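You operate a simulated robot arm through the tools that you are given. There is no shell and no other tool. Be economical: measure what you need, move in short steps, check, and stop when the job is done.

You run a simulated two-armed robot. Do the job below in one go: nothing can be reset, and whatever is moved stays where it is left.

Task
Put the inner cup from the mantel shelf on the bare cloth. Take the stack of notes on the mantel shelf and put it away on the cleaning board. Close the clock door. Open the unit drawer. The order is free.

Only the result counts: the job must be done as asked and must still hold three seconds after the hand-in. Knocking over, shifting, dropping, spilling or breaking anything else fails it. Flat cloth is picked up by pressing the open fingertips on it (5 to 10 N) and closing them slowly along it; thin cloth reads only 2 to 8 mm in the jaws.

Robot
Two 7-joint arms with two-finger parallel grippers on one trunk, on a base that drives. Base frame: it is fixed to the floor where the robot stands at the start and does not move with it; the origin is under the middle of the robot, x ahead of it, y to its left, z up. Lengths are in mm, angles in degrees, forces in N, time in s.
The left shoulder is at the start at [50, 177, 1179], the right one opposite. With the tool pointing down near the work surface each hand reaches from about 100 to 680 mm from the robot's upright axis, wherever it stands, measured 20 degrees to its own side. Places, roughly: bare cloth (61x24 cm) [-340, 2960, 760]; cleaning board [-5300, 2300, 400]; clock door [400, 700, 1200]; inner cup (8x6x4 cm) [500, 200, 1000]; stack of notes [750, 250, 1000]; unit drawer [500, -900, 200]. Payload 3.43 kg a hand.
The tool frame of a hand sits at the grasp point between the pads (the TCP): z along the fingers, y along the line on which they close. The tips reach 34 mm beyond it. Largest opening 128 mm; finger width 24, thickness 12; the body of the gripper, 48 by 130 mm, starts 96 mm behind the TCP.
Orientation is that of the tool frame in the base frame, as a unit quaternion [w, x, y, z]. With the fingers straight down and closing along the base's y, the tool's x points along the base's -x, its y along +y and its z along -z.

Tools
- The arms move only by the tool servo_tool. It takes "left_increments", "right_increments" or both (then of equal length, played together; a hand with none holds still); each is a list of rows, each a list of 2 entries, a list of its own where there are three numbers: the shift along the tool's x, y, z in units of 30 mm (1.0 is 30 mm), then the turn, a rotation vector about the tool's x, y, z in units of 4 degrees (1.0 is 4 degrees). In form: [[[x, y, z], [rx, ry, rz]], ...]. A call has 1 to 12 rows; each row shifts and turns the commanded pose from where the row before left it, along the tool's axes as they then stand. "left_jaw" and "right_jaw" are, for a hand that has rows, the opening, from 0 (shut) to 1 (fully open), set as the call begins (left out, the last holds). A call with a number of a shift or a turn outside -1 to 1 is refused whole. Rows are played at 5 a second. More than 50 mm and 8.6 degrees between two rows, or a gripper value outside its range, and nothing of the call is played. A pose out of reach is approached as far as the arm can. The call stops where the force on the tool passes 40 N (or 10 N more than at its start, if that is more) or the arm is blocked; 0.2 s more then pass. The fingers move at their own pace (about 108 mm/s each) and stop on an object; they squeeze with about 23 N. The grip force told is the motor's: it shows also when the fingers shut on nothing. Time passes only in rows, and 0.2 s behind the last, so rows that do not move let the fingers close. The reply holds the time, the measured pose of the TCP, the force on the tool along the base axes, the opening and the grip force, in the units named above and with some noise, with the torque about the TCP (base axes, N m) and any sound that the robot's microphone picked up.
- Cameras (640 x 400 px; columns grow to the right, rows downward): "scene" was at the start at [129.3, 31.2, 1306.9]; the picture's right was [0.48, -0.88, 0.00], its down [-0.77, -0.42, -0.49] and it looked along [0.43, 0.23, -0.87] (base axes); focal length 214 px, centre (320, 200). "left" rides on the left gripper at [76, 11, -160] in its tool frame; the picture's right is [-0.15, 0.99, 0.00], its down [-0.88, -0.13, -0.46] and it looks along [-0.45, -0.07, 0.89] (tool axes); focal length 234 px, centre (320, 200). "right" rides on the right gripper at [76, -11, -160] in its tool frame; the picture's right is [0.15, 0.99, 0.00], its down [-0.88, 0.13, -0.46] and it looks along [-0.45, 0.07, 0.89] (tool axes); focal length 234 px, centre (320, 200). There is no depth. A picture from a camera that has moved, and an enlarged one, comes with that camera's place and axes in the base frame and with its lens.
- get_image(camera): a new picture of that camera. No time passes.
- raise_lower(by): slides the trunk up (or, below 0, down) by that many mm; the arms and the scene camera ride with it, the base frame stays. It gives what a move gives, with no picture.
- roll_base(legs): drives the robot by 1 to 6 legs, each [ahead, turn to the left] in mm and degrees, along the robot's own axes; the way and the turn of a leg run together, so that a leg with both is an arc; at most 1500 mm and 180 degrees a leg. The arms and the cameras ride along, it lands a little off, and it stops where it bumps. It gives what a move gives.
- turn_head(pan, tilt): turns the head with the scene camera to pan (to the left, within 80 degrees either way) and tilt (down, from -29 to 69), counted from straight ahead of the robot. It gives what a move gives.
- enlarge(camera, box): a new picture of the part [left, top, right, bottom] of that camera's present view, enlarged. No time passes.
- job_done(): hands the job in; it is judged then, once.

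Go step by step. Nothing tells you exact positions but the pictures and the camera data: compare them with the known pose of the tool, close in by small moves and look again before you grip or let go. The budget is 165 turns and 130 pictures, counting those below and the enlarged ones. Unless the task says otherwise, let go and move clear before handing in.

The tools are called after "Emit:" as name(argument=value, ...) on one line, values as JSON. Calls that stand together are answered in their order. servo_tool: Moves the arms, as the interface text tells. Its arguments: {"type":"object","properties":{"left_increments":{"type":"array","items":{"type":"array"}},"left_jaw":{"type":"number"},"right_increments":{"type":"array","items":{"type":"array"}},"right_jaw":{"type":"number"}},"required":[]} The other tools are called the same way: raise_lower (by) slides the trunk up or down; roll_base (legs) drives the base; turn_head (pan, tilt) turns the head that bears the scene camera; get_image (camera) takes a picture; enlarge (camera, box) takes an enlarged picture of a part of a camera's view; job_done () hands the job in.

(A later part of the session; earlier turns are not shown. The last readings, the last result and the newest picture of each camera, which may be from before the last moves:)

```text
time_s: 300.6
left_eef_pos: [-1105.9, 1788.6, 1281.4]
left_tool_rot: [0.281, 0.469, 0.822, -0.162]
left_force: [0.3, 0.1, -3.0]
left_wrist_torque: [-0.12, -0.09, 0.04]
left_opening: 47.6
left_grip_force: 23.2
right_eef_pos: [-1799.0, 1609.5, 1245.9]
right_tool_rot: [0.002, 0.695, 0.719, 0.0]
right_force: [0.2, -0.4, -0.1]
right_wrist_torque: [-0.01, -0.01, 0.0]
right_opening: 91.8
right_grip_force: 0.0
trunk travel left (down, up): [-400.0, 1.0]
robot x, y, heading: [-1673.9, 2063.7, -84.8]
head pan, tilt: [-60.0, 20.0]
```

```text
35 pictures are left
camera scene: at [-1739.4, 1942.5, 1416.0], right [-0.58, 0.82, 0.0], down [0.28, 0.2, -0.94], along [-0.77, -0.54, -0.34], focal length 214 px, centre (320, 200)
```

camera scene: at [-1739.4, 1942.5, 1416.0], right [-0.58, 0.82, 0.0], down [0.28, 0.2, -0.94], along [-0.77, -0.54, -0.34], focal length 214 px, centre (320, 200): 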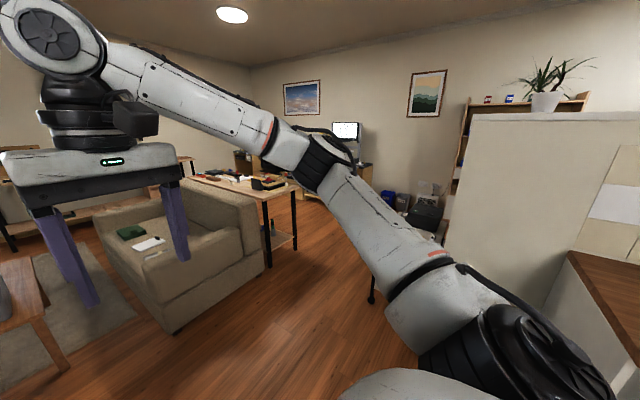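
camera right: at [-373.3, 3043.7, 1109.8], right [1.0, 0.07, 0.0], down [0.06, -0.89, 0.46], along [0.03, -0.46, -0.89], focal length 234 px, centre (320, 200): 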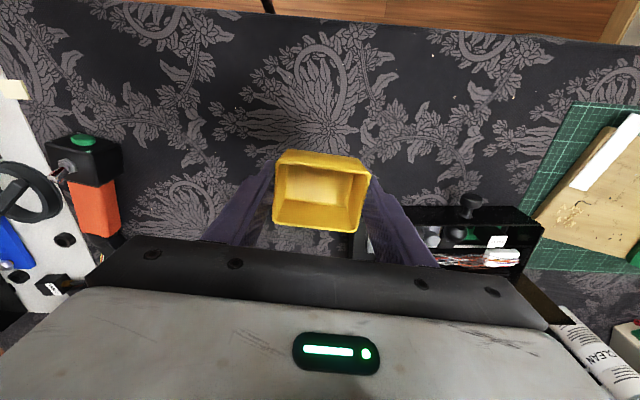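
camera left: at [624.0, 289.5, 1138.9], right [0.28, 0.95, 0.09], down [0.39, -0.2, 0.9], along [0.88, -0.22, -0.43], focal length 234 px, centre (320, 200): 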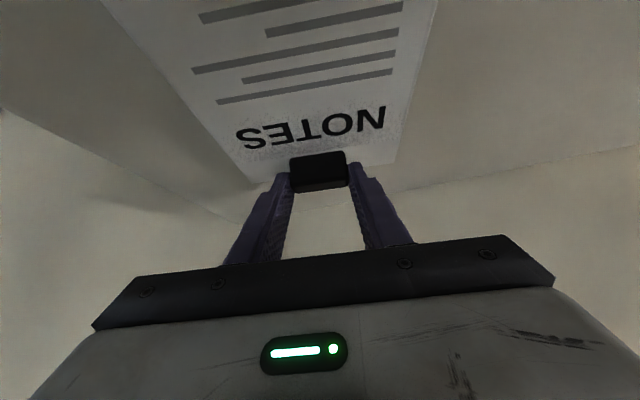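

A partition ends near y≈1880; the board is beyond it. I'll go along y≈1350 in −x direction and look.

Emit:
roll_base(legs=[[700, 0], [0, -95], [1300, 0], [900, 0]])

Emit:
turn_head(pan=-25, tilt=25)

Emit:
get_image(camera="scene")

```text
time_s: 314.2
left_eef_pos: [-3187.4, 844.4, 1281.9]
left_tool_rot: [0.068, 0.925, 0.2, -0.316]
left_force: [0.0, -0.2, -2.7]
left_wrist_torque: [-0.09, 0.15, -0.02]
left_opening: 48.0
left_grip_force: 23.6
right_eef_pos: [-3287.4, 1553.4, 1246.0]
right_tool_rot: [0.001, 0.999, -0.04, -0.001]
right_force: [-0.3, -0.6, -0.5]
right_wrist_torque: [0.02, 0.01, -0.01]
right_opening: 92.2
right_grip_force: 0.1
trunk travel left (down, up): [-400.0, 1.0]
robot x, y, heading: [-2848.6, 1373.7, 178.7]
head pan, tilt: [-60.0, 20.0]
stopped in leg 3: the robot was blocked; the commanded pose is now the measured one
```

```text
time_s: 315.2
left_eef_pos: [-3189.5, 842.4, 1280.2]
left_tool_rot: [0.067, 0.925, 0.199, -0.316]
left_force: [0.1, -0.2, -2.9]
left_wrist_torque: [-0.08, 0.1, 0.02]
left_opening: 48.0
left_grip_force: 23.1
right_eef_pos: [-3287.6, 1551.9, 1245.2]
right_tool_rot: [0.001, 0.999, -0.038, 0.0]
right_force: [0.2, 0.0, 0.6]
right_wrist_torque: [0.01, 0.0, 0.02]
right_opening: 92.3
right_grip_force: 0.0
trunk travel left (down, up): [-400.0, 1.0]
robot x, y, heading: [-2846.5, 1372.2, 178.6]
head pan, tilt: [-25.0, 25.0]
```

```text
34 pictures are left
camera scene: at [-2999.8, 1416.2, 1407.9], right [0.45, 0.9, 0.0], down [0.38, -0.19, -0.91], along [-0.81, 0.4, -0.42], focal length 214 px, centre (320, 200)
```

scene: 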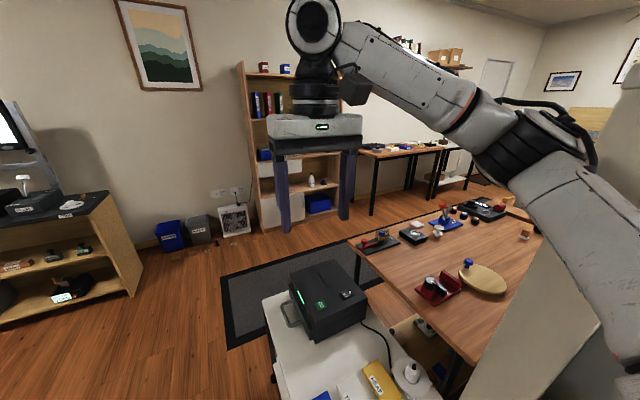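

A cart blocks the way ahead on the right. The place [-5300, 2300, 400] projects onto a board of the bookcase at the far wall; zoom in.

Emit:
enlarge(camera="scene", box=[230, 50, 370, 250])

Emit:
turn_head(pan=-15, tilt=50)

Emit:
get_image(camera="scene")

```text
2.00 times, centred on (300, 150) of scene
camera zoom: at [-2999.8, 1416.2, 1407.9], right [0.45, 0.9, 0.0], down [0.38, -0.19, -0.91], along [-0.81, 0.4, -0.42], focal length 429 px, centre (360, 300)
```

zoom: 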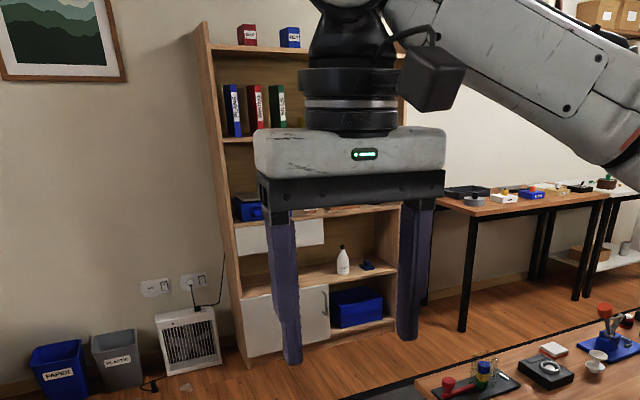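

```text
time_s: 316.1
left_eef_pos: [-3188.6, 842.0, 1281.5]
left_tool_rot: [0.067, 0.926, 0.198, -0.315]
left_force: [0.2, 0.3, -2.9]
left_wrist_torque: [-0.08, 0.11, -0.04]
left_opening: 47.6
left_grip_force: 22.2
right_eef_pos: [-3288.5, 1553.0, 1245.9]
right_tool_rot: [0.0, 0.999, -0.039, 0.0]
right_force: [0.0, -1.1, 0.0]
right_wrist_torque: [-0.01, -0.03, -0.01]
right_opening: 91.9
right_grip_force: 0.1
trunk travel left (down, up): [-400.0, 1.0]
robot x, y, heading: [-2849.8, 1371.6, 178.6]
head pan, tilt: [-15.0, 50.0]
```

```text
32 pictures are left
camera scene: at [-2991.1, 1396.9, 1370.5], right [0.28, 0.96, 0.0], down [0.73, -0.22, -0.64], along [-0.62, 0.18, -0.77], focal length 214 px, centre (320, 200)
```

scene: 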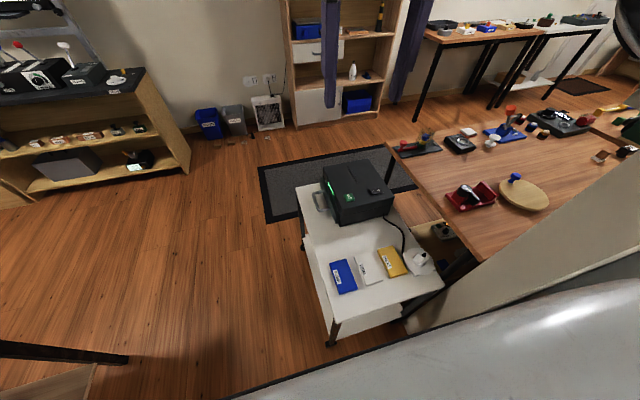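

The board is the bookcase shelf with the white spray bottle. I need a safe path: look to the left of the robot before moving round the cart.

Emit:
turn_head(pan=35, tilt=45)

Emit:
get_image(camera="scene")

```text
time_s: 317.3
left_eef_pos: [-3188.1, 843.0, 1281.4]
left_tool_rot: [0.069, 0.925, 0.2, -0.316]
left_force: [-1.0, -0.1, -2.9]
left_wrist_torque: [0.0, 0.15, -0.01]
left_opening: 47.8
left_grip_force: 22.5
right_eef_pos: [-3289.5, 1552.6, 1246.1]
right_tool_rot: [0.001, 0.999, -0.039, 0.0]
right_force: [0.2, -0.6, 0.3]
right_wrist_torque: [0.03, 0.01, 0.01]
right_opening: 92.2
right_grip_force: 0.1
trunk travel left (down, up): [-400.0, 1.0]
robot x, y, heading: [-2849.9, 1375.4, 178.6]
head pan, tilt: [35.0, 45.0]
```

```text
31 pictures are left
camera scene: at [-2985.1, 1330.2, 1377.3], right [-0.55, 0.83, 0.0], down [0.59, 0.39, -0.71], along [-0.59, -0.39, -0.71], focal length 214 px, centre (320, 200)
```

scene: 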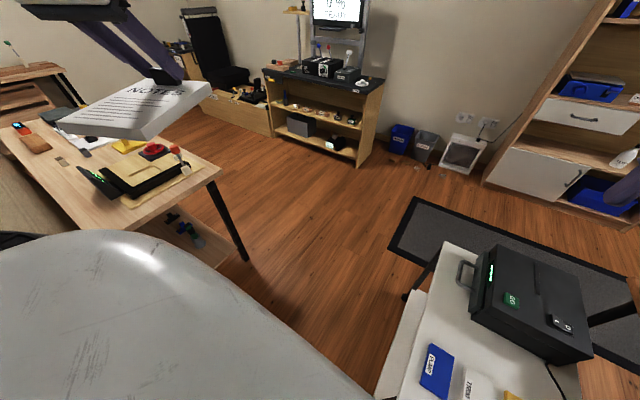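

Corridor between cart and the left table is clear at y≈1000. I'll back off, go round, and stop before the bookcase.

Emit:
roll_base(legs=[[-250, 0], [0, 42], [560, 0], [0, -40], [950, 0]])

Emit:
turn_head(pan=-40, tilt=30)

Emit:
get_image(camera="scene")

```text
time_s: 330.3
left_eef_pos: [-4279.6, 456.4, 1281.2]
left_tool_rot: [0.073, 0.921, 0.218, -0.314]
left_force: [0.8, -0.5, -3.7]
left_wrist_torque: [-0.07, 0.12, 0.0]
left_opening: 47.6
left_grip_force: 23.7
right_eef_pos: [-4408.8, 1160.3, 1245.0]
right_tool_rot: [0.001, 1.0, -0.018, 0.0]
right_force: [-0.8, 0.2, -0.3]
right_wrist_torque: [0.03, -0.01, -0.02]
right_opening: 92.4
right_grip_force: 0.1
trunk travel left (down, up): [-400.0, 1.0]
robot x, y, heading: [-3962.5, 1002.5, -178.9]
head pan, tilt: [35.0, 45.0]
```

```text
time_s: 331.7
left_eef_pos: [-4279.3, 456.7, 1281.1]
left_tool_rot: [0.074, 0.921, 0.219, -0.314]
left_force: [-0.6, -0.8, -3.4]
left_wrist_torque: [-0.06, 0.16, -0.01]
left_opening: 47.4
left_grip_force: 22.9
right_eef_pos: [-4409.3, 1159.3, 1245.8]
right_tool_rot: [0.001, 1.0, -0.018, 0.001]
right_force: [0.1, 0.0, 0.1]
right_wrist_torque: [0.05, 0.0, -0.05]
right_opening: 92.3
right_grip_force: 0.0
trunk travel left (down, up): [-400.0, 1.0]
robot x, y, heading: [-3964.6, 1002.7, -179.3]
head pan, tilt: [-40.0, 30.0]
```

```text
30 pictures are left
camera scene: at [-4101.0, 1055.0, 1400.0], right [0.63, 0.78, 0.0], down [0.39, -0.31, -0.87], along [-0.67, 0.55, -0.5], focal length 214 px, centre (320, 200)
```

scene: 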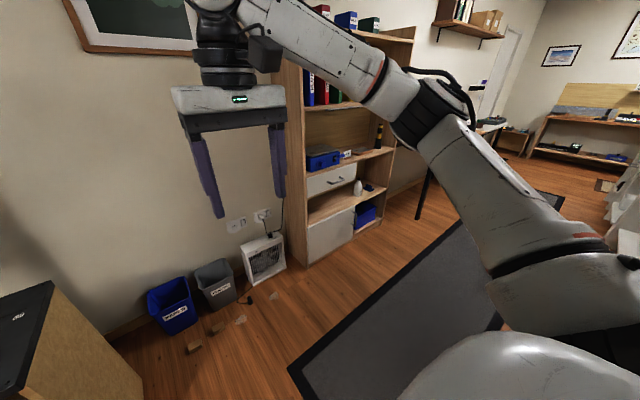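

Before approaching I'll bring the left hand in toward the robot's front and yaw it straight ahead.

Emit:
servo_tool(left_increments=[[[0.17, -0.85, -0.13], [0.51, 0, 0.66]], [[0.17, -0.85, -0.13], [0.51, 0, 0.66]], [[0.17, -0.85, -0.13], [0.51, 0, 0.66]], [[0, -0.93, 0], [0.51, 0, 0.66]], [[0, -0.93, 0], [0.51, 0, 0.66]], [[0, -0.93, 0], [0.51, 0, 0.66]], [[-0.1, -0.95, 0.08], [0.51, 0, 0.66]], [[-0.1, -0.95, 0.08], [0.51, 0, 0.66]], [[-0.1, -0.95, 0.08], [0, 0, 0]], [[-0.1, -0.95, 0.08], [0, 0, 0]]])

Emit:
turn_head(pan=10, tilt=35)

Emit:
get_image(camera="scene")

```text
time_s: 333.9
left_eef_pos: [-4330.3, 733.6, 1281.6]
left_tool_rot: [-0.001, 0.946, -0.001, -0.324]
left_force: [-0.1, 0.4, -3.1]
left_wrist_torque: [-0.05, 0.12, -0.02]
left_opening: 47.9
left_grip_force: 22.9
right_eef_pos: [-4410.0, 1160.9, 1244.2]
right_tool_rot: [0.001, 1.0, -0.019, 0.0]
right_force: [0.1, 0.9, 0.5]
right_wrist_torque: [-0.04, 0.0, -0.03]
right_opening: 92.3
right_grip_force: 0.0
trunk travel left (down, up): [-400.0, 1.0]
robot x, y, heading: [-3963.7, 999.5, -179.0]
head pan, tilt: [-40.0, 30.0]
```

```text
time_s: 335.1
left_eef_pos: [-4329.8, 730.6, 1281.6]
left_tool_rot: [0.0, 0.946, 0.0, -0.324]
left_force: [-0.1, -0.3, -3.2]
left_wrist_torque: [0.02, 0.16, -0.01]
left_opening: 47.5
left_grip_force: 22.8
right_eef_pos: [-4408.7, 1159.5, 1246.3]
right_tool_rot: [0.002, 1.0, -0.018, 0.0]
right_force: [0.4, -0.1, 0.1]
right_wrist_torque: [-0.01, 0.0, -0.03]
right_opening: 92.5
right_grip_force: 0.0
trunk travel left (down, up): [-400.0, 1.0]
robot x, y, heading: [-3964.6, 1001.9, -179.2]
head pan, tilt: [10.0, 35.0]
```

```text
29 pictures are left
camera scene: at [-4117.2, 981.5, 1392.2], right [-0.19, 0.98, 0.0], down [0.56, 0.11, -0.82], along [-0.8, -0.15, -0.57], focal length 214 px, centre (320, 200)
```

scene: 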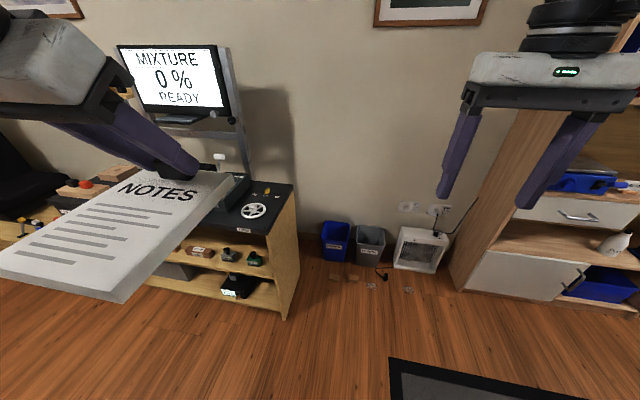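

Clear. Drive to stand before the bookcase with the left hand at y≈2325.

Emit:
roll_base(legs=[[0, -76], [825, 0], [825, 0], [0, 75]])

Emit:
turn_head(pan=15, tilt=40)

Emit:
get_image(camera="scene")

```text
time_s: 350.1
left_eef_pos: [-4806.6, 2326.9, 1281.8]
left_tool_rot: [0.001, 0.946, 0.004, -0.324]
left_force: [-0.2, 0.2, -2.6]
left_wrist_torque: [0.0, 0.15, 0.03]
left_opening: 47.6
left_grip_force: 23.2
right_eef_pos: [-4889.3, 2755.3, 1245.3]
right_tool_rot: [0.002, 1.0, -0.014, 0.0]
right_force: [-0.3, -0.6, -0.5]
right_wrist_torque: [0.01, 0.0, 0.0]
right_opening: 92.3
right_grip_force: 0.1
trunk travel left (down, up): [-400.0, 1.0]
robot x, y, heading: [-4436.6, 2600.7, -178.7]
head pan, tilt: [10.0, 35.0]
```

```text
time_s: 350.7
left_eef_pos: [-4804.5, 2327.1, 1281.2]
left_tool_rot: [0.001, 0.946, 0.003, -0.323]
left_force: [0.0, -0.2, -2.4]
left_wrist_torque: [-0.01, 0.16, 0.0]
left_opening: 47.7
left_grip_force: 22.7
right_eef_pos: [-4888.0, 2756.1, 1246.1]
right_tool_rot: [0.002, 1.0, -0.014, 0.0]
right_force: [0.1, -0.5, -0.1]
right_wrist_torque: [0.01, 0.0, -0.01]
right_opening: 92.1
right_grip_force: 0.1
trunk travel left (down, up): [-400.0, 1.0]
robot x, y, heading: [-4440.8, 2595.2, -178.7]
head pan, tilt: [15.0, 40.0]
```

```text
28 pictures are left
camera scene: at [-4590.8, 2573.5, 1384.6], right [-0.28, 0.96, 0.0], down [0.62, 0.18, -0.77], along [-0.73, -0.22, -0.64], focal length 214 px, centre (320, 200)
```

scene: 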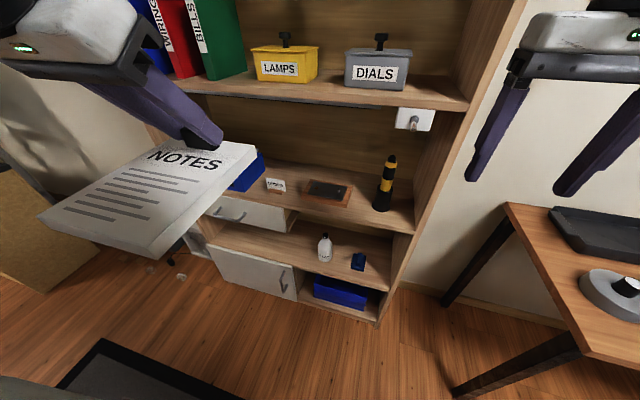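

I see the cleaning board with the spray bottle and blue sponge. Lower the trunk fully and look again.

Emit:
raise_lower(by=-400)

Emit:
turn_head(pan=10, tilt=35)

Emit:
get_image(camera="scene")

```text
time_s: 354.6
left_eef_pos: [-4806.1, 2327.8, 881.3]
left_tool_rot: [0.001, 0.946, 0.003, -0.323]
left_force: [1.0, -0.2, -2.9]
left_wrist_torque: [0.0, 0.15, 0.01]
left_opening: 47.8
left_grip_force: 23.6
right_eef_pos: [-4889.7, 2755.8, 845.7]
right_tool_rot: [0.001, 1.0, -0.014, 0.0]
right_force: [0.5, 0.4, 0.1]
right_wrist_torque: [0.01, -0.01, -0.02]
right_opening: 92.1
right_grip_force: 0.0
trunk travel left (down, up): [0.0, 401.0]
robot x, y, heading: [-4441.8, 2600.5, -178.7]
head pan, tilt: [15.0, 40.0]
```

```text
time_s: 355.2
left_eef_pos: [-4805.4, 2327.2, 882.3]
left_tool_rot: [0.001, 0.946, 0.004, -0.323]
left_force: [0.7, -0.2, -3.9]
left_wrist_torque: [0.0, 0.14, -0.01]
left_opening: 47.7
left_grip_force: 23.0
right_eef_pos: [-4888.4, 2756.4, 845.9]
right_tool_rot: [0.002, 1.0, -0.014, -0.001]
right_force: [-0.1, 0.2, -0.5]
right_wrist_torque: [-0.02, -0.01, 0.01]
right_opening: 92.2
right_grip_force: 0.1
trunk travel left (down, up): [0.0, 401.0]
robot x, y, heading: [-4441.2, 2601.9, -178.4]
head pan, tilt: [10.0, 35.0]
```

```text
27 pictures are left
camera scene: at [-4595.5, 2580.0, 992.2], right [-0.2, 0.98, 0.0], down [0.56, 0.11, -0.82], along [-0.8, -0.16, -0.57], focal length 214 px, centre (320, 200)
```

scene: 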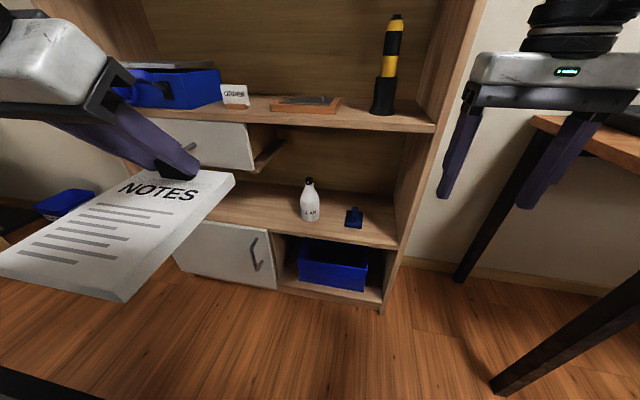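

Emit:
enlarge(camera="scene", box=[180, 90, 440, 320])

Emit:
get_image(camera="left")

```text
1.74 times, centred on (310, 205) of scene
camera zoom: at [-4595.5, 2580.0, 992.2], right [-0.2, 0.98, 0.0], down [0.56, 0.11, -0.82], along [-0.8, -0.16, -0.57], focal length 373 px, centre (337, 191)
```

zoom: 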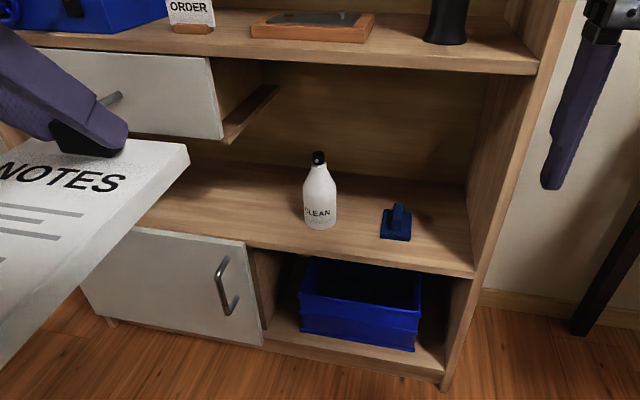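

```text
25 pictures are left
camera left: at [-4647.8, 2317.2, 960.4], right [-0.11, -0.99, 0.09], down [-0.42, 0.13, 0.9], along [-0.9, 0.06, -0.43], focal length 234 px, centre (320, 200)
```

left: 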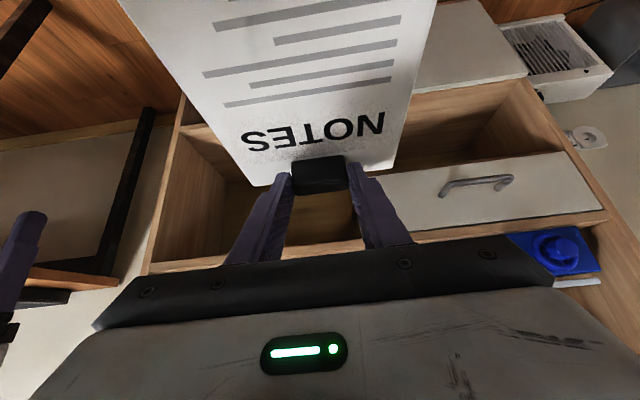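

Board top z≈470, front x≈−5144; bottle left edge y≈2393; drawer bottom z≈688. I'll lower the stack in front of the shelf at y≈2295, then go in.

Emit:
servo_tool(left_increments=[[[0.37, 0.1, 0.97], [0, 0, 0]], [[0.37, 0.1, 0.97], [0, 0, 0]], [[0.37, 0.1, 0.97], [0, 0, 0]], [[0.37, 0.1, 0.97], [0, 0, 0]], [[0.37, 0.1, 0.97], [0, 0, 0]], [[0.37, 0.1, 0.97], [0, 0, 0]], [[0.37, 0.1, 0.97], [0, 0, 0]], [[0.37, 0.1, 0.97], [0, 0, 0]], [[0.37, 0.1, 0.97], [0, 0, 0]], [[0.37, 0.1, 0.97], [0, 0, 0]]])

Emit:
get_image(camera="scene")

```text
time_s: 357.4
left_eef_pos: [-4897.4, 2294.7, 583.0]
left_tool_rot: [0.001, 0.946, 0.004, -0.324]
left_force: [0.0, -0.9, -2.2]
left_wrist_torque: [-0.02, 0.12, -0.02]
left_opening: 47.8
left_grip_force: 23.1
right_eef_pos: [-4888.6, 2756.8, 846.0]
right_tool_rot: [0.001, 1.0, -0.014, 0.0]
right_force: [-0.9, -0.7, 0.1]
right_wrist_torque: [-0.02, 0.01, 0.01]
right_opening: 92.4
right_grip_force: 0.1
trunk travel left (down, up): [0.0, 401.0]
robot x, y, heading: [-4441.2, 2601.5, -178.8]
head pan, tilt: [10.0, 35.0]
```

```text
24 pictures are left
camera scene: at [-4595.5, 2580.1, 992.2], right [-0.2, 0.98, 0.0], down [0.56, 0.11, -0.82], along [-0.8, -0.16, -0.57], focal length 214 px, centre (320, 200)
```

scene: 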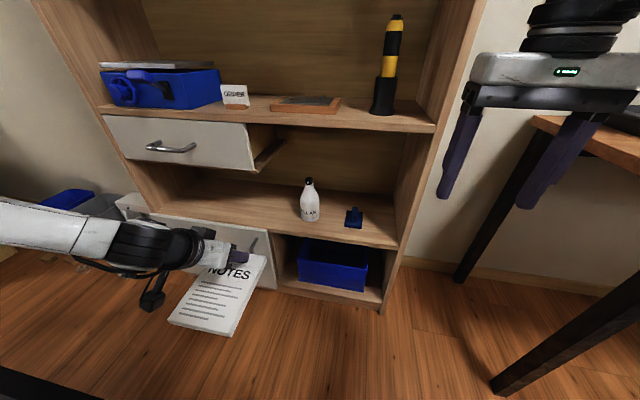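

Emit:
roll_base(legs=[[170, 0]])

Emit:
get_image(camera="left")

Emit:
get_image(camera="scene")

```text
time_s: 358.9
left_eef_pos: [-5065.2, 2293.7, 583.4]
left_tool_rot: [0.0, 0.946, 0.002, -0.324]
left_force: [-0.6, 0.4, -1.8]
left_wrist_torque: [-0.03, 0.16, -0.01]
left_opening: 47.7
left_grip_force: 22.8
right_eef_pos: [-5056.1, 2754.1, 845.6]
right_tool_rot: [0.002, 1.0, -0.017, -0.001]
right_force: [0.4, -0.6, 0.7]
right_wrist_torque: [-0.03, 0.03, 0.01]
right_opening: 92.4
right_grip_force: 0.0
trunk travel left (down, up): [0.0, 401.0]
robot x, y, heading: [-4606.2, 2594.1, -178.9]
head pan, tilt: [10.0, 35.0]
```

```text
23 pictures are left
camera left: at [-4907.3, 2282.9, 662.1], right [-0.11, -0.99, 0.09], down [-0.42, 0.13, 0.9], along [-0.9, 0.06, -0.43], focal length 234 px, centre (320, 200)
```

left: 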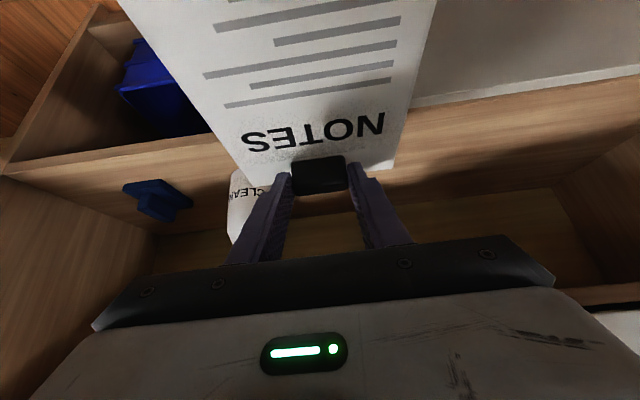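

```text
22 pictures are left
camera scene: at [-4762.7, 2577.0, 992.2], right [-0.19, 0.98, 0.0], down [0.56, 0.11, -0.82], along [-0.8, -0.16, -0.57], focal length 214 px, centre (320, 200)
```

scene: 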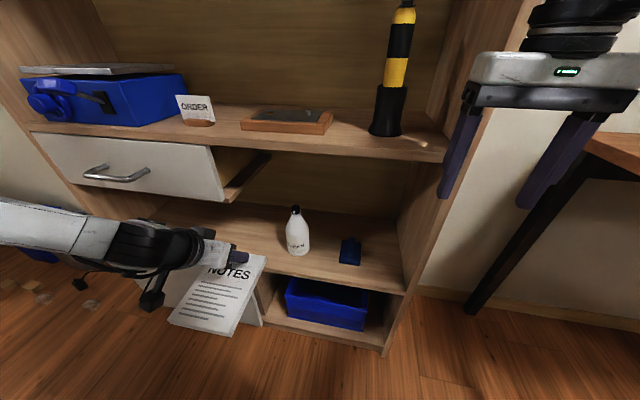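

Gap to the bottle is ~20 mm; I'll shift 8 mm away from it, lower to z≈545, then slide in with some front overhang to keep the hand clear of the drawer.

Emit:
servo_tool(left_increments=[[[0.39, 0.13, 0.5], [0, 0, 0]], [[0.39, 0.13, 0.5], [0, 0, 0]], [[-0.746, 0, 0.577], [0, 0, 0]], [[-0.746, 0, 0.577], [0, 0, 0]], [[-0.746, 0, 0.577], [0, 0, 0]], [[-0.746, 0, 0.577], [0, 0, 0]]])

Emit:
get_image(camera="left")

Emit:
enlarge(camera="scene", box=[130, 120, 430, 360])

```text
time_s: 360.3
left_eef_pos: [-5178.2, 2284.5, 547.2]
left_tool_rot: [0.0, 0.946, 0.001, -0.323]
left_force: [0.5, 0.5, -2.6]
left_wrist_torque: [0.02, 0.11, -0.01]
left_opening: 47.6
left_grip_force: 22.9
right_eef_pos: [-5055.5, 2754.5, 844.9]
right_tool_rot: [0.001, 1.0, -0.017, -0.001]
right_force: [0.6, -0.1, 0.6]
right_wrist_torque: [0.02, 0.01, -0.02]
right_opening: 92.3
right_grip_force: 0.1
trunk travel left (down, up): [0.0, 401.0]
robot x, y, heading: [-4604.7, 2598.0, -178.8]
head pan, tilt: [10.0, 35.0]
```

```text
21 pictures are left
camera left: at [-5020.3, 2273.6, 626.2], right [-0.11, -0.99, 0.09], down [-0.42, 0.13, 0.9], along [-0.9, 0.06, -0.43], focal length 234 px, centre (320, 200)
```

left: 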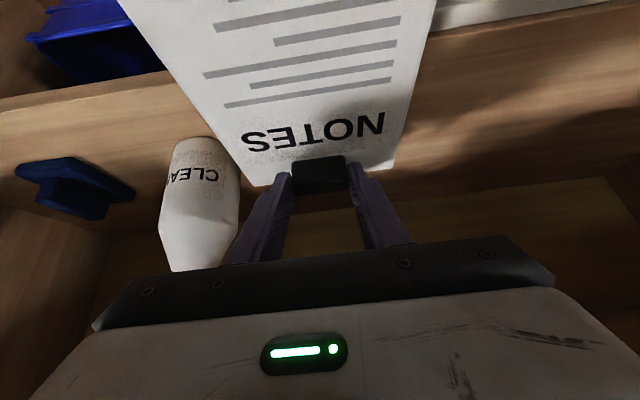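

```text
1.67 times, centred on (280, 240) of scene
camera zoom: at [-4762.8, 2577.0, 992.2], right [-0.19, 0.98, 0.0], down [0.56, 0.11, -0.82], along [-0.8, -0.16, -0.57], focal length 358 px, centre (387, 133)
```

zoom: 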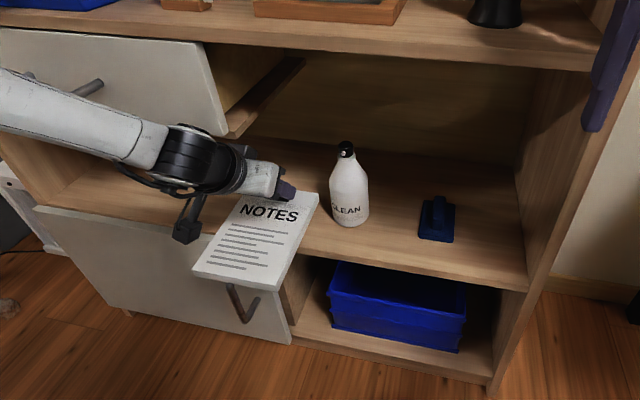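

The stack passes left of the bottle. I'll edge 6 mm away from it and creep 45 mm deeper in small steps.

Emit:
servo_tool(left_increments=[[[-0.395, 0.1, 0.305], [0, 0, 0]], [[-0.395, 0.1, 0.305], [0, 0, 0]], [[-0.395, 0, 0.305], [0, 0, 0]]])

Emit:
enlarge(camera="scene", box=[130, 120, 430, 360])

```text
time_s: 361.1
left_eef_pos: [-5218.8, 2284.1, 545.3]
left_tool_rot: [-0.001, 0.947, 0.0, -0.321]
left_force: [20.2, 14.7, -8.6]
left_wrist_torque: [-1.88, 3.33, 1.67]
left_opening: 47.6
left_grip_force: 23.2
right_eef_pos: [-5054.1, 2755.1, 845.3]
right_tool_rot: [0.001, 1.0, -0.018, -0.001]
right_force: [-0.2, -0.4, -0.2]
right_wrist_torque: [-0.01, -0.01, 0.03]
right_opening: 92.3
right_grip_force: 0.0
trunk travel left (down, up): [0.0, 401.0]
robot x, y, heading: [-4606.4, 2597.5, -178.9]
head pan, tilt: [10.0, 35.0]
```

```text
1.67 times, centred on (280, 240) of scene
camera zoom: at [-4761.9, 2577.7, 992.2], right [-0.19, 0.98, 0.0], down [0.56, 0.11, -0.82], along [-0.8, -0.16, -0.57], focal length 358 px, centre (387, 133)
```

zoom: 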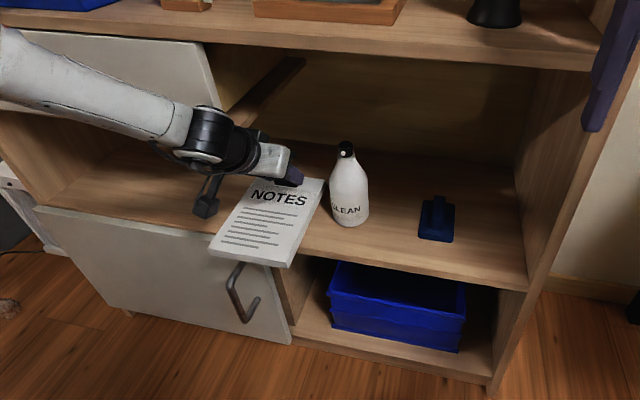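

Light contact of the gripper body with the drawer edge. I'll ease back 6 mm, lower toward the board and then try a bit deeper.

Emit:
servo_tool(left_increments=[[[0.16, 0, -0.12], [0, 0, 0]], [[0.25, 0, 0.32], [0, 0, 0]], [[0.2, 0, 0.26], [0, 0, 0]]])

```text
time_s: 361.9
left_eef_pos: [-5217.1, 2277.5, 523.5]
left_tool_rot: [0.002, 0.946, 0.003, -0.324]
left_force: [-0.1, 0.3, -2.0]
left_wrist_torque: [-0.01, 0.15, -0.01]
left_opening: 47.7
left_grip_force: 23.0
right_eef_pos: [-5055.8, 2755.0, 845.2]
right_tool_rot: [0.001, 1.0, -0.016, -0.001]
right_force: [-0.3, -0.1, -0.1]
right_wrist_torque: [0.02, 0.0, 0.04]
right_opening: 92.3
right_grip_force: 0.0
trunk travel left (down, up): [0.0, 401.0]
robot x, y, heading: [-4607.5, 2594.1, -178.9]
head pan, tilt: [10.0, 35.0]
```

Free again. Feel for the board with small downward steps.

Emit:
servo_tool(left_increments=[[[0.08, 0, 0.105], [0, 0, 0]], [[0.08, 0, 0.105], [0, 0, 0]]])

Emit:
get_image(camera="left")

```text
time_s: 362.5
left_eef_pos: [-5217.3, 2278.8, 516.0]
left_tool_rot: [0.0, 0.946, 0.002, -0.324]
left_force: [1.1, -0.5, -0.2]
left_wrist_torque: [0.16, -0.09, -0.15]
left_opening: 48.0
left_grip_force: 22.6
right_eef_pos: [-5055.1, 2755.1, 846.2]
right_tool_rot: [0.002, 1.0, -0.016, -0.001]
right_force: [-0.2, -0.5, -0.4]
right_wrist_torque: [0.03, -0.01, -0.02]
right_opening: 92.1
right_grip_force: 0.2
trunk travel left (down, up): [0.0, 401.0]
robot x, y, heading: [-4607.0, 2596.3, -178.9]
head pan, tilt: [10.0, 35.0]
```

```text
18 pictures are left
camera left: at [-5059.1, 2268.3, 594.0], right [-0.11, -0.99, 0.09], down [-0.42, 0.13, 0.9], along [-0.9, 0.06, -0.43], focal length 234 px, centre (320, 200)
```

left: 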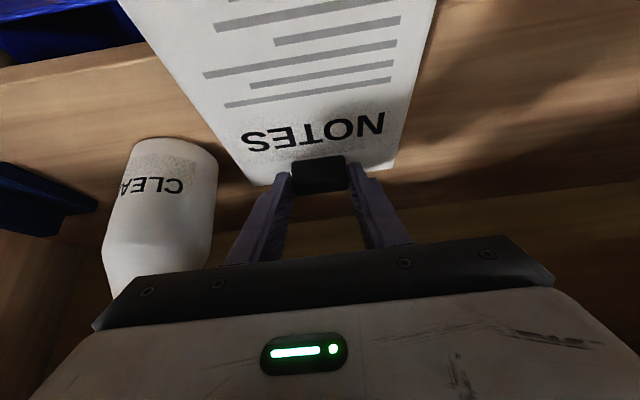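

The stack now rests on the board (weight gone). Slide it deeper gently.

Emit:
servo_tool(left_increments=[[[-0.3, 0, 0.17], [0, 0, 0]], [[-0.26, 0, 0.2], [0, 0, 0]], [[-0.26, 0, 0.2], [0, 0, 0]]])

Emit:
enlarge(camera="scene", box=[180, 180, 330, 300])

```text
time_s: 363.3
left_eef_pos: [-5233.7, 2277.8, 516.8]
left_tool_rot: [0.0, 0.948, 0.002, -0.319]
left_force: [32.0, 8.8, -12.2]
left_wrist_torque: [-1.12, 5.53, 1.12]
left_opening: 47.9
left_grip_force: 22.7
left hand out of reach, approached as far as the arm can: row 3
right_eef_pos: [-5055.1, 2754.9, 844.8]
right_tool_rot: [0.001, 1.0, -0.016, -0.001]
right_force: [0.2, 0.4, 0.2]
right_wrist_torque: [-0.02, 0.02, 0.02]
right_opening: 92.5
right_grip_force: 0.0
trunk travel left (down, up): [0.0, 401.0]
robot x, y, heading: [-4606.8, 2595.9, -178.8]
head pan, tilt: [10.0, 35.0]
```

```text
3.33 times, centred on (255, 240) of scene
camera zoom: at [-4761.5, 2577.0, 992.1], right [-0.19, 0.98, 0.0], down [0.56, 0.11, -0.82], along [-0.8, -0.16, -0.57], focal length 715 px, centre (537, 67)
```

zoom: 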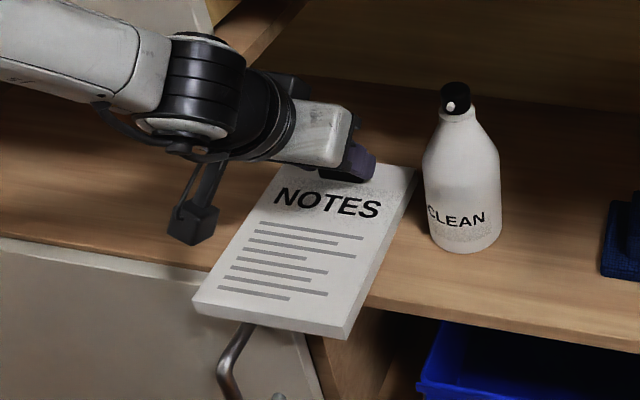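

Only a small overhang (~35 mm) remains. Ease back, open, and withdraw toward the robot.

Emit:
servo_tool(left_increments=[[[0.12, 0, -0.1], [0, 0, 0]], [[0, 0, 0], [0, 0, 0]]])

Emit:
servo_tool(left_increments=[[[0, 0, 0], [0, 0, 0]], [[0, 0, 0], [0, 0, 0]], [[0, 0, 0], [0, 0, 0]]], left_jaw=0.6)

Emit:
servo_tool(left_increments=[[[0.36, 0, -0.36], [0, 0, 0]], [[0.5, 0, -0.5], [0, 0, 0]], [[0.6, 0, -0.6], [0, 0, 0]], [[0.79, 0, -0.61], [0, 0, 0]], [[0.79, 0, -0.61], [0, 0, 0]], [[0.79, 0, -0.61], [0, 0, 0]], [[0.79, 0, -0.61], [0, 0, 0]], [[0.79, 0, -0.61], [0, 0, 0]], [[0.79, 0, -0.61], [0, 0, 0]]])

Emit:
enlarge(camera="scene", box=[130, 120, 430, 360])

```text
time_s: 363.9
left_eef_pos: [-5236.2, 2285.1, 523.8]
left_tool_rot: [-0.002, 0.946, -0.004, -0.324]
left_force: [-8.6, 34.7, -17.8]
left_wrist_torque: [-4.56, 0.08, 2.53]
left_opening: 47.2
left_grip_force: 22.7
right_eef_pos: [-5057.5, 2755.8, 844.6]
right_tool_rot: [0.001, 1.0, -0.016, 0.0]
right_force: [0.1, -0.6, -0.5]
right_wrist_torque: [-0.03, 0.02, -0.01]
right_opening: 92.5
right_grip_force: 0.0
trunk travel left (down, up): [0.0, 401.0]
robot x, y, heading: [-4608.0, 2595.7, -179.1]
head pan, tilt: [10.0, 35.0]
```

```text
time_s: 364.7
left_eef_pos: [-5234.9, 2281.4, 524.1]
left_tool_rot: [-0.001, 0.947, -0.003, -0.323]
left_force: [-1.6, 43.2, -13.1]
left_wrist_torque: [-6.6, 0.88, 4.09]
left_opening: 76.8
left_grip_force: 0.0
right_eef_pos: [-5056.2, 2755.6, 844.5]
right_tool_rot: [0.003, 1.0, -0.017, 0.0]
right_force: [-0.1, 0.6, -0.2]
right_wrist_torque: [-0.01, 0.0, 0.01]
right_opening: 92.1
right_grip_force: 0.0
trunk travel left (down, up): [0.0, 401.0]
robot x, y, heading: [-4609.5, 2594.7, -178.6]
head pan, tilt: [10.0, 35.0]
```

```text
time_s: 365.2
left_eef_pos: [-5209.6, 2284.5, 524.7]
left_tool_rot: [-0.004, 0.948, -0.006, -0.319]
left_force: [1.0, 6.8, -5.8]
left_wrist_torque: [-0.87, 0.82, 0.65]
left_opening: 76.9
left_grip_force: 0.0
right_eef_pos: [-5054.9, 2754.6, 845.8]
right_tool_rot: [0.002, 1.0, -0.017, 0.001]
right_force: [-0.6, -1.1, -1.3]
right_wrist_torque: [-0.02, -0.02, -0.05]
right_opening: 92.3
right_grip_force: 0.1
trunk travel left (down, up): [0.0, 401.0]
robot x, y, heading: [-4609.1, 2597.1, -178.9]
head pan, tilt: [10.0, 35.0]
stopped in row 2 (left hand): the force on the tool passed its limit at 58 N (the readings are from after the stop); the commanded pose is now the measured one
```

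```text
1.67 times, centred on (280, 240) of scene
camera zoom: at [-4762.9, 2577.5, 992.4], right [-0.19, 0.98, 0.0], down [0.56, 0.11, -0.82], along [-0.8, -0.16, -0.57], focal length 358 px, centre (387, 133)
```

zoom: 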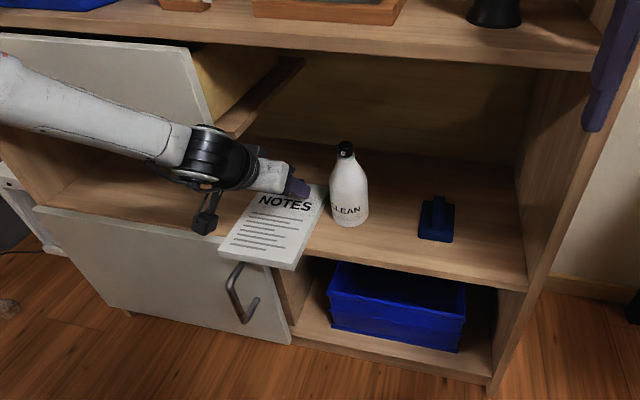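

Some sideways load was present; check the drawer and hand closely.

Emit:
enlarge(camera="scene", box=[120, 110, 300, 250])

```text
2.86 times, centred on (210, 180) of scene
camera zoom: at [-4762.9, 2577.5, 992.4], right [-0.19, 0.98, 0.0], down [0.56, 0.11, -0.82], along [-0.8, -0.16, -0.57], focal length 613 px, centre (634, 257)
```

zoom: 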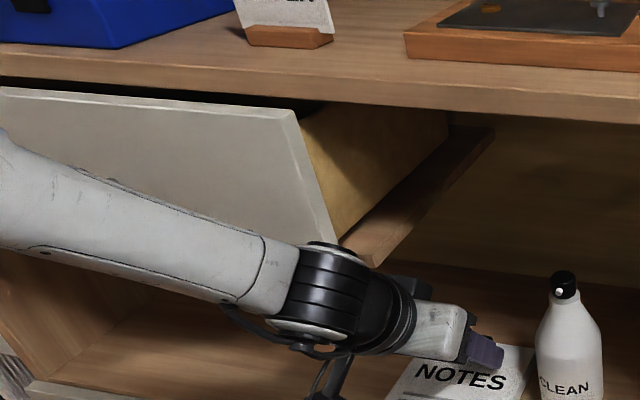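

It looks like the wrist hooked the drawer's right edge and drew it out ~20 mm. I'll close the jaws, ease in, shift right (+y) to unhook, and then withdraw.

Emit:
servo_tool(left_increments=[[[-0.16, 0, 0.1], [0, 0, 0]], [[0, -0.4, 0], [0, 0, 0]], [[0, -0.4, 0], [0, 0, 0]], [[0, -0.4, 0], [0, 0, 0]]], left_jaw=0.3)

Emit:
enlarge(camera="scene", box=[120, 110, 300, 250])

```text
time_s: 366.2
left_eef_pos: [-5214.8, 2319.4, 525.7]
left_tool_rot: [-0.004, 0.947, -0.004, -0.321]
left_force: [0.8, 0.5, -0.2]
left_wrist_torque: [0.0, -0.02, 0.0]
left_opening: 38.3
left_grip_force: 0.1
right_eef_pos: [-5054.9, 2753.8, 845.9]
right_tool_rot: [0.002, 1.0, -0.016, -0.001]
right_force: [0.2, 0.6, 0.0]
right_wrist_torque: [0.02, 0.04, 0.0]
right_opening: 92.5
right_grip_force: 0.1
trunk travel left (down, up): [0.0, 401.0]
robot x, y, heading: [-4605.8, 2595.8, -178.9]
head pan, tilt: [10.0, 35.0]
```

```text
2.86 times, centred on (210, 180) of scene
camera zoom: at [-4762.6, 2577.3, 992.2], right [-0.19, 0.98, 0.0], down [0.56, 0.11, -0.82], along [-0.8, -0.16, -0.57], focal length 613 px, centre (634, 257)
```

zoom: 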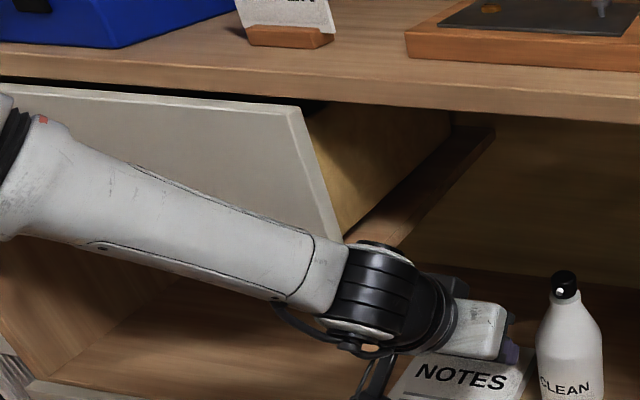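

Unhooked, no load. Withdraw straight back.

Emit:
servo_tool(left_increments=[[[0.4, 0, -0.305], [0, 0, 0]], [[0.6, 0, -0.46], [0, 0, 0]], [[0.79, 0, -0.61], [0, 0, 0]], [[0.79, 0, -0.61], [0, 0, 0]], [[0.79, 0, -0.61], [0, 0, 0]], [[0.79, 0, -0.61], [0, 0, 0]]])

Emit:
roll_base(legs=[[-200, 0]])

Emit:
get_image(camera="scene")

```text
time_s: 367.6
left_eef_pos: [-5057.3, 2319.1, 527.1]
left_tool_rot: [-0.002, 0.947, -0.003, -0.32]
left_force: [0.7, 0.1, 1.0]
left_wrist_torque: [-0.01, 0.0, 0.0]
left_opening: 38.3
left_grip_force: 0.1
right_eef_pos: [-5055.4, 2754.1, 844.3]
right_tool_rot: [0.002, 1.0, -0.017, -0.001]
right_force: [0.0, -0.4, -0.6]
right_wrist_torque: [0.02, -0.01, 0.0]
right_opening: 92.4
right_grip_force: 0.0
trunk travel left (down, up): [0.0, 401.0]
robot x, y, heading: [-4603.7, 2596.2, -179.0]
head pan, tilt: [10.0, 35.0]
```

```text
time_s: 369.2
left_eef_pos: [-4858.3, 2322.8, 526.0]
left_tool_rot: [-0.003, 0.947, -0.006, -0.321]
left_force: [0.6, -0.1, 0.4]
left_wrist_torque: [-0.02, 0.0, -0.03]
left_opening: 38.4
left_grip_force: 0.1
right_eef_pos: [-4855.1, 2760.6, 845.0]
right_tool_rot: [0.002, 1.0, -0.019, 0.0]
right_force: [0.6, 0.2, 0.1]
right_wrist_torque: [-0.01, 0.0, 0.02]
right_opening: 92.5
right_grip_force: 0.0
trunk travel left (down, up): [0.0, 401.0]
robot x, y, heading: [-4406.2, 2597.7, -179.2]
head pan, tilt: [10.0, 35.0]
```

```text
13 pictures are left
camera scene: at [-4562.9, 2581.5, 992.2], right [-0.19, 0.98, 0.0], down [0.56, 0.11, -0.82], along [-0.8, -0.16, -0.57], focal length 214 px, centre (320, 200)
```

scene: 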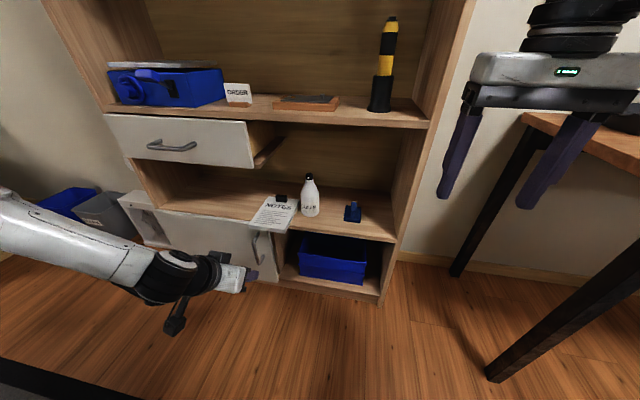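

The stack is on the board. Zoom on the drawer and stack.

Emit:
enlarge(camera="scene", box=[90, 90, 330, 240])

```text
2.67 times, centred on (210, 165) of scene
camera zoom: at [-4562.9, 2581.5, 992.2], right [-0.19, 0.98, 0.0], down [0.56, 0.11, -0.82], along [-0.8, -0.16, -0.57], focal length 572 px, centre (613, 293)
```

zoom: 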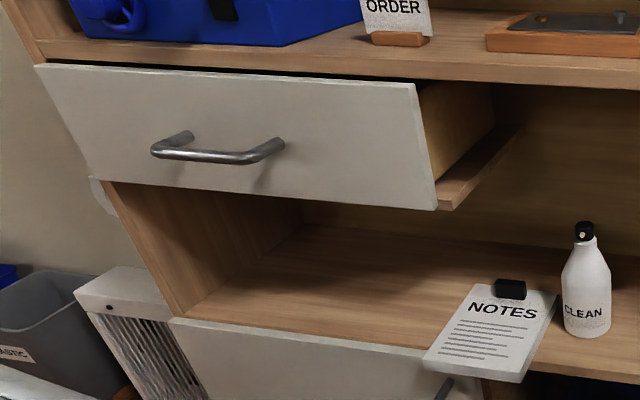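

The drawer front stands ~20 mm proud of where it was (triangulated), so I'll push it back. Close the left jaws and bring the hand to its front, right of the handle.

Emit:
servo_tool(left_increments=[[[-0.63, 0.7, -0.82], [0, 0, 0]], [[-0.63, 0.7, -0.82], [0, 0, 0]], [[-0.63, 0.7, -0.82], [0, 0, 0]], [[-0.63, 0.7, -0.82], [0, 0, 0]], [[-0.63, 0.7, -0.82], [0, 0, 0]], [[-0.63, 0.7, -0.82], [0, 0, 0]], [[-0.63, 0.7, -0.82], [0, 0, 0]], [[-0.63, 0.7, -0.82], [0, 0, 0]]], left_jaw=0)

Emit:
roll_base(legs=[[150, 0]])

Emit:
get_image(camera="scene")

```text
time_s: 371.0
left_eef_pos: [-4861.0, 2154.5, 772.3]
left_tool_rot: [-0.004, 0.947, -0.007, -0.321]
left_force: [-0.3, 1.1, -0.1]
left_wrist_torque: [0.02, 0.01, 0.04]
left_opening: 0.0
left_grip_force: 22.8
right_eef_pos: [-4855.0, 2760.3, 846.6]
right_tool_rot: [0.001, 1.0, -0.019, 0.001]
right_force: [0.6, -0.2, -0.7]
right_wrist_torque: [0.0, -0.01, 0.01]
right_opening: 92.3
right_grip_force: 0.0
trunk travel left (down, up): [0.0, 401.0]
robot x, y, heading: [-4412.1, 2599.7, -179.2]
head pan, tilt: [10.0, 35.0]
```

```text
time_s: 372.4
left_eef_pos: [-5015.2, 2155.6, 771.5]
left_tool_rot: [-0.005, 0.947, -0.009, -0.321]
left_force: [0.0, -0.1, 0.7]
left_wrist_torque: [0.01, 0.01, -0.01]
left_opening: 0.0
left_grip_force: 22.9
right_eef_pos: [-5004.8, 2761.4, 845.3]
right_tool_rot: [0.002, 1.0, -0.022, 0.0]
right_force: [0.1, -0.1, 0.8]
right_wrist_torque: [-0.01, 0.03, 0.03]
right_opening: 92.2
right_grip_force: 0.1
trunk travel left (down, up): [0.0, 401.0]
robot x, y, heading: [-4556.6, 2601.0, -179.7]
head pan, tilt: [10.0, 35.0]
```

```text
11 pictures are left
camera scene: at [-4713.4, 2580.6, 992.2], right [-0.18, 0.98, 0.0], down [0.56, 0.1, -0.82], along [-0.81, -0.15, -0.57], focal length 214 px, centre (320, 200)
```

scene: 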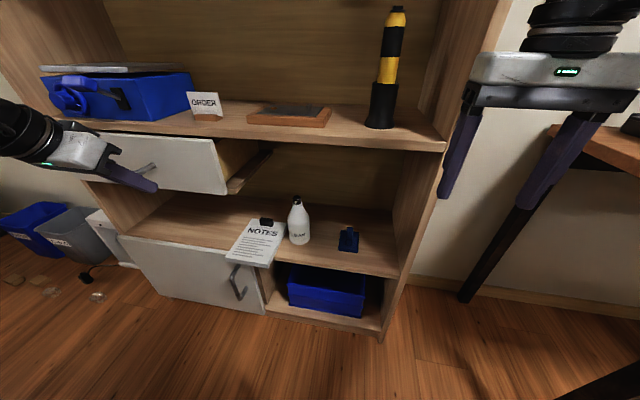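

Emit:
servo_tool(left_increments=[[[-0.79, 0, 0.61], [0, 0, 0]], [[-0.79, 0, 0.61], [0, 0, 0]], [[-0.4, 0, 0.3], [0, 0, 0]], [[-0.2, 0, 0.15], [0, 0, 0]], [[-0.2, 0, 0.15], [0, 0, 0]], [[-0.2, 0, 0.15], [0, 0, 0]]])

Emit:
servo_tool(left_increments=[[[-0.13, 0, 0.1], [0, 0, 0]], [[-0.13, 0, 0.1], [0, 0, 0]], [[-0.13, 0, 0.1], [0, 0, 0]], [[-0.13, 0, 0.1], [0, 0, 0]]])

```text
time_s: 373.8
left_eef_pos: [-5108.6, 2157.1, 770.6]
left_tool_rot: [-0.005, 0.948, -0.009, -0.318]
left_force: [23.5, 3.3, 3.7]
left_wrist_torque: [-0.02, -0.39, -0.07]
left_opening: 0.0
left_grip_force: 23.2
right_eef_pos: [-5002.9, 2761.8, 847.1]
right_tool_rot: [0.001, 1.0, -0.02, -0.002]
right_force: [1.1, 0.3, -0.2]
right_wrist_torque: [0.01, -0.01, 0.01]
right_opening: 92.1
right_grip_force: 0.0
trunk travel left (down, up): [0.0, 401.0]
robot x, y, heading: [-4555.6, 2602.5, -179.2]
head pan, tilt: [10.0, 35.0]
```

```text
time_s: 374.1
left_eef_pos: [-5108.1, 2157.6, 768.8]
left_tool_rot: [-0.006, 0.95, -0.008, -0.313]
left_force: [13.4, 0.2, 5.1]
left_wrist_torque: [-0.02, -0.13, 0.02]
left_opening: 0.0
left_grip_force: 22.8
right_eef_pos: [-5002.7, 2760.1, 845.5]
right_tool_rot: [0.001, 1.0, -0.021, -0.001]
right_force: [0.1, 1.0, 0.7]
right_wrist_torque: [0.0, 0.01, 0.0]
right_opening: 92.2
right_grip_force: 0.1
trunk travel left (down, up): [0.0, 401.0]
robot x, y, heading: [-4558.6, 2599.4, -179.2]
head pan, tilt: [10.0, 35.0]
stopped in row 1 (left hand): the force on the tool passed its limit at 47 N (the readings are from after the stop); the commanded pose is now the measured one
```

Firm stop at 47 N. Back off and re-measure the drawer.

Emit:
servo_tool(left_increments=[[[0.4, 0, -0.3], [0, 0, 0]], [[0.79, 0, -0.61], [0, 0, 0]], [[0.79, 0, -0.61], [0, 0, 0]], [[0.79, 0, -0.61], [0, 0, 0]]])

Emit:
roll_base(legs=[[-150, 0]])

Emit:
enlarge(camera="scene", box=[90, 90, 330, 240])

```text
time_s: 375.1
left_eef_pos: [-5008.1, 2157.7, 769.9]
left_tool_rot: [-0.005, 0.95, -0.008, -0.313]
left_force: [-0.6, 0.8, -0.1]
left_wrist_torque: [-0.01, 0.01, -0.01]
left_opening: 0.0
left_grip_force: 23.4
right_eef_pos: [-5003.7, 2761.0, 845.1]
right_tool_rot: [0.003, 1.0, -0.021, -0.001]
right_force: [-1.2, -0.5, 0.4]
right_wrist_torque: [0.0, 0.0, 0.0]
right_opening: 92.2
right_grip_force: 0.1
trunk travel left (down, up): [0.0, 401.0]
robot x, y, heading: [-4556.0, 2597.5, -179.4]
head pan, tilt: [10.0, 35.0]
```

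```text
time_s: 376.5
left_eef_pos: [-4860.4, 2155.7, 771.1]
left_tool_rot: [-0.005, 0.95, -0.005, -0.313]
left_force: [-0.4, 0.6, 0.1]
left_wrist_torque: [0.02, 0.02, -0.02]
left_opening: 0.0
left_grip_force: 23.0
right_eef_pos: [-4859.7, 2760.6, 845.0]
right_tool_rot: [0.002, 1.0, -0.018, 0.0]
right_force: [0.3, 0.1, 0.0]
right_wrist_torque: [-0.01, 0.02, 0.03]
right_opening: 92.2
right_grip_force: 0.0
trunk travel left (down, up): [0.0, 401.0]
robot x, y, heading: [-4409.0, 2597.8, -179.0]
head pan, tilt: [10.0, 35.0]
```

```text
2.67 times, centred on (210, 165) of scene
camera zoom: at [-4567.3, 2581.5, 992.2], right [-0.19, 0.98, 0.0], down [0.56, 0.11, -0.82], along [-0.8, -0.16, -0.57], focal length 572 px, centre (613, 293)
```

zoom: 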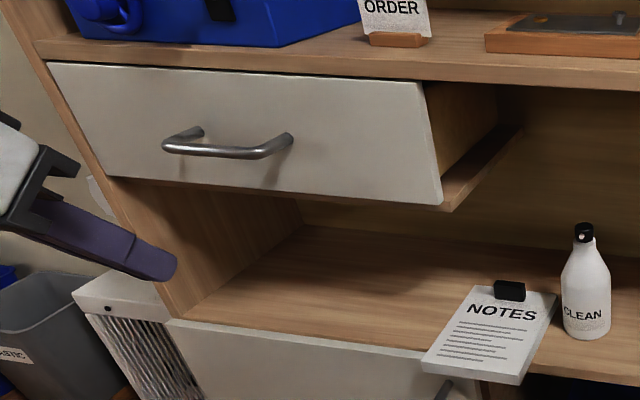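

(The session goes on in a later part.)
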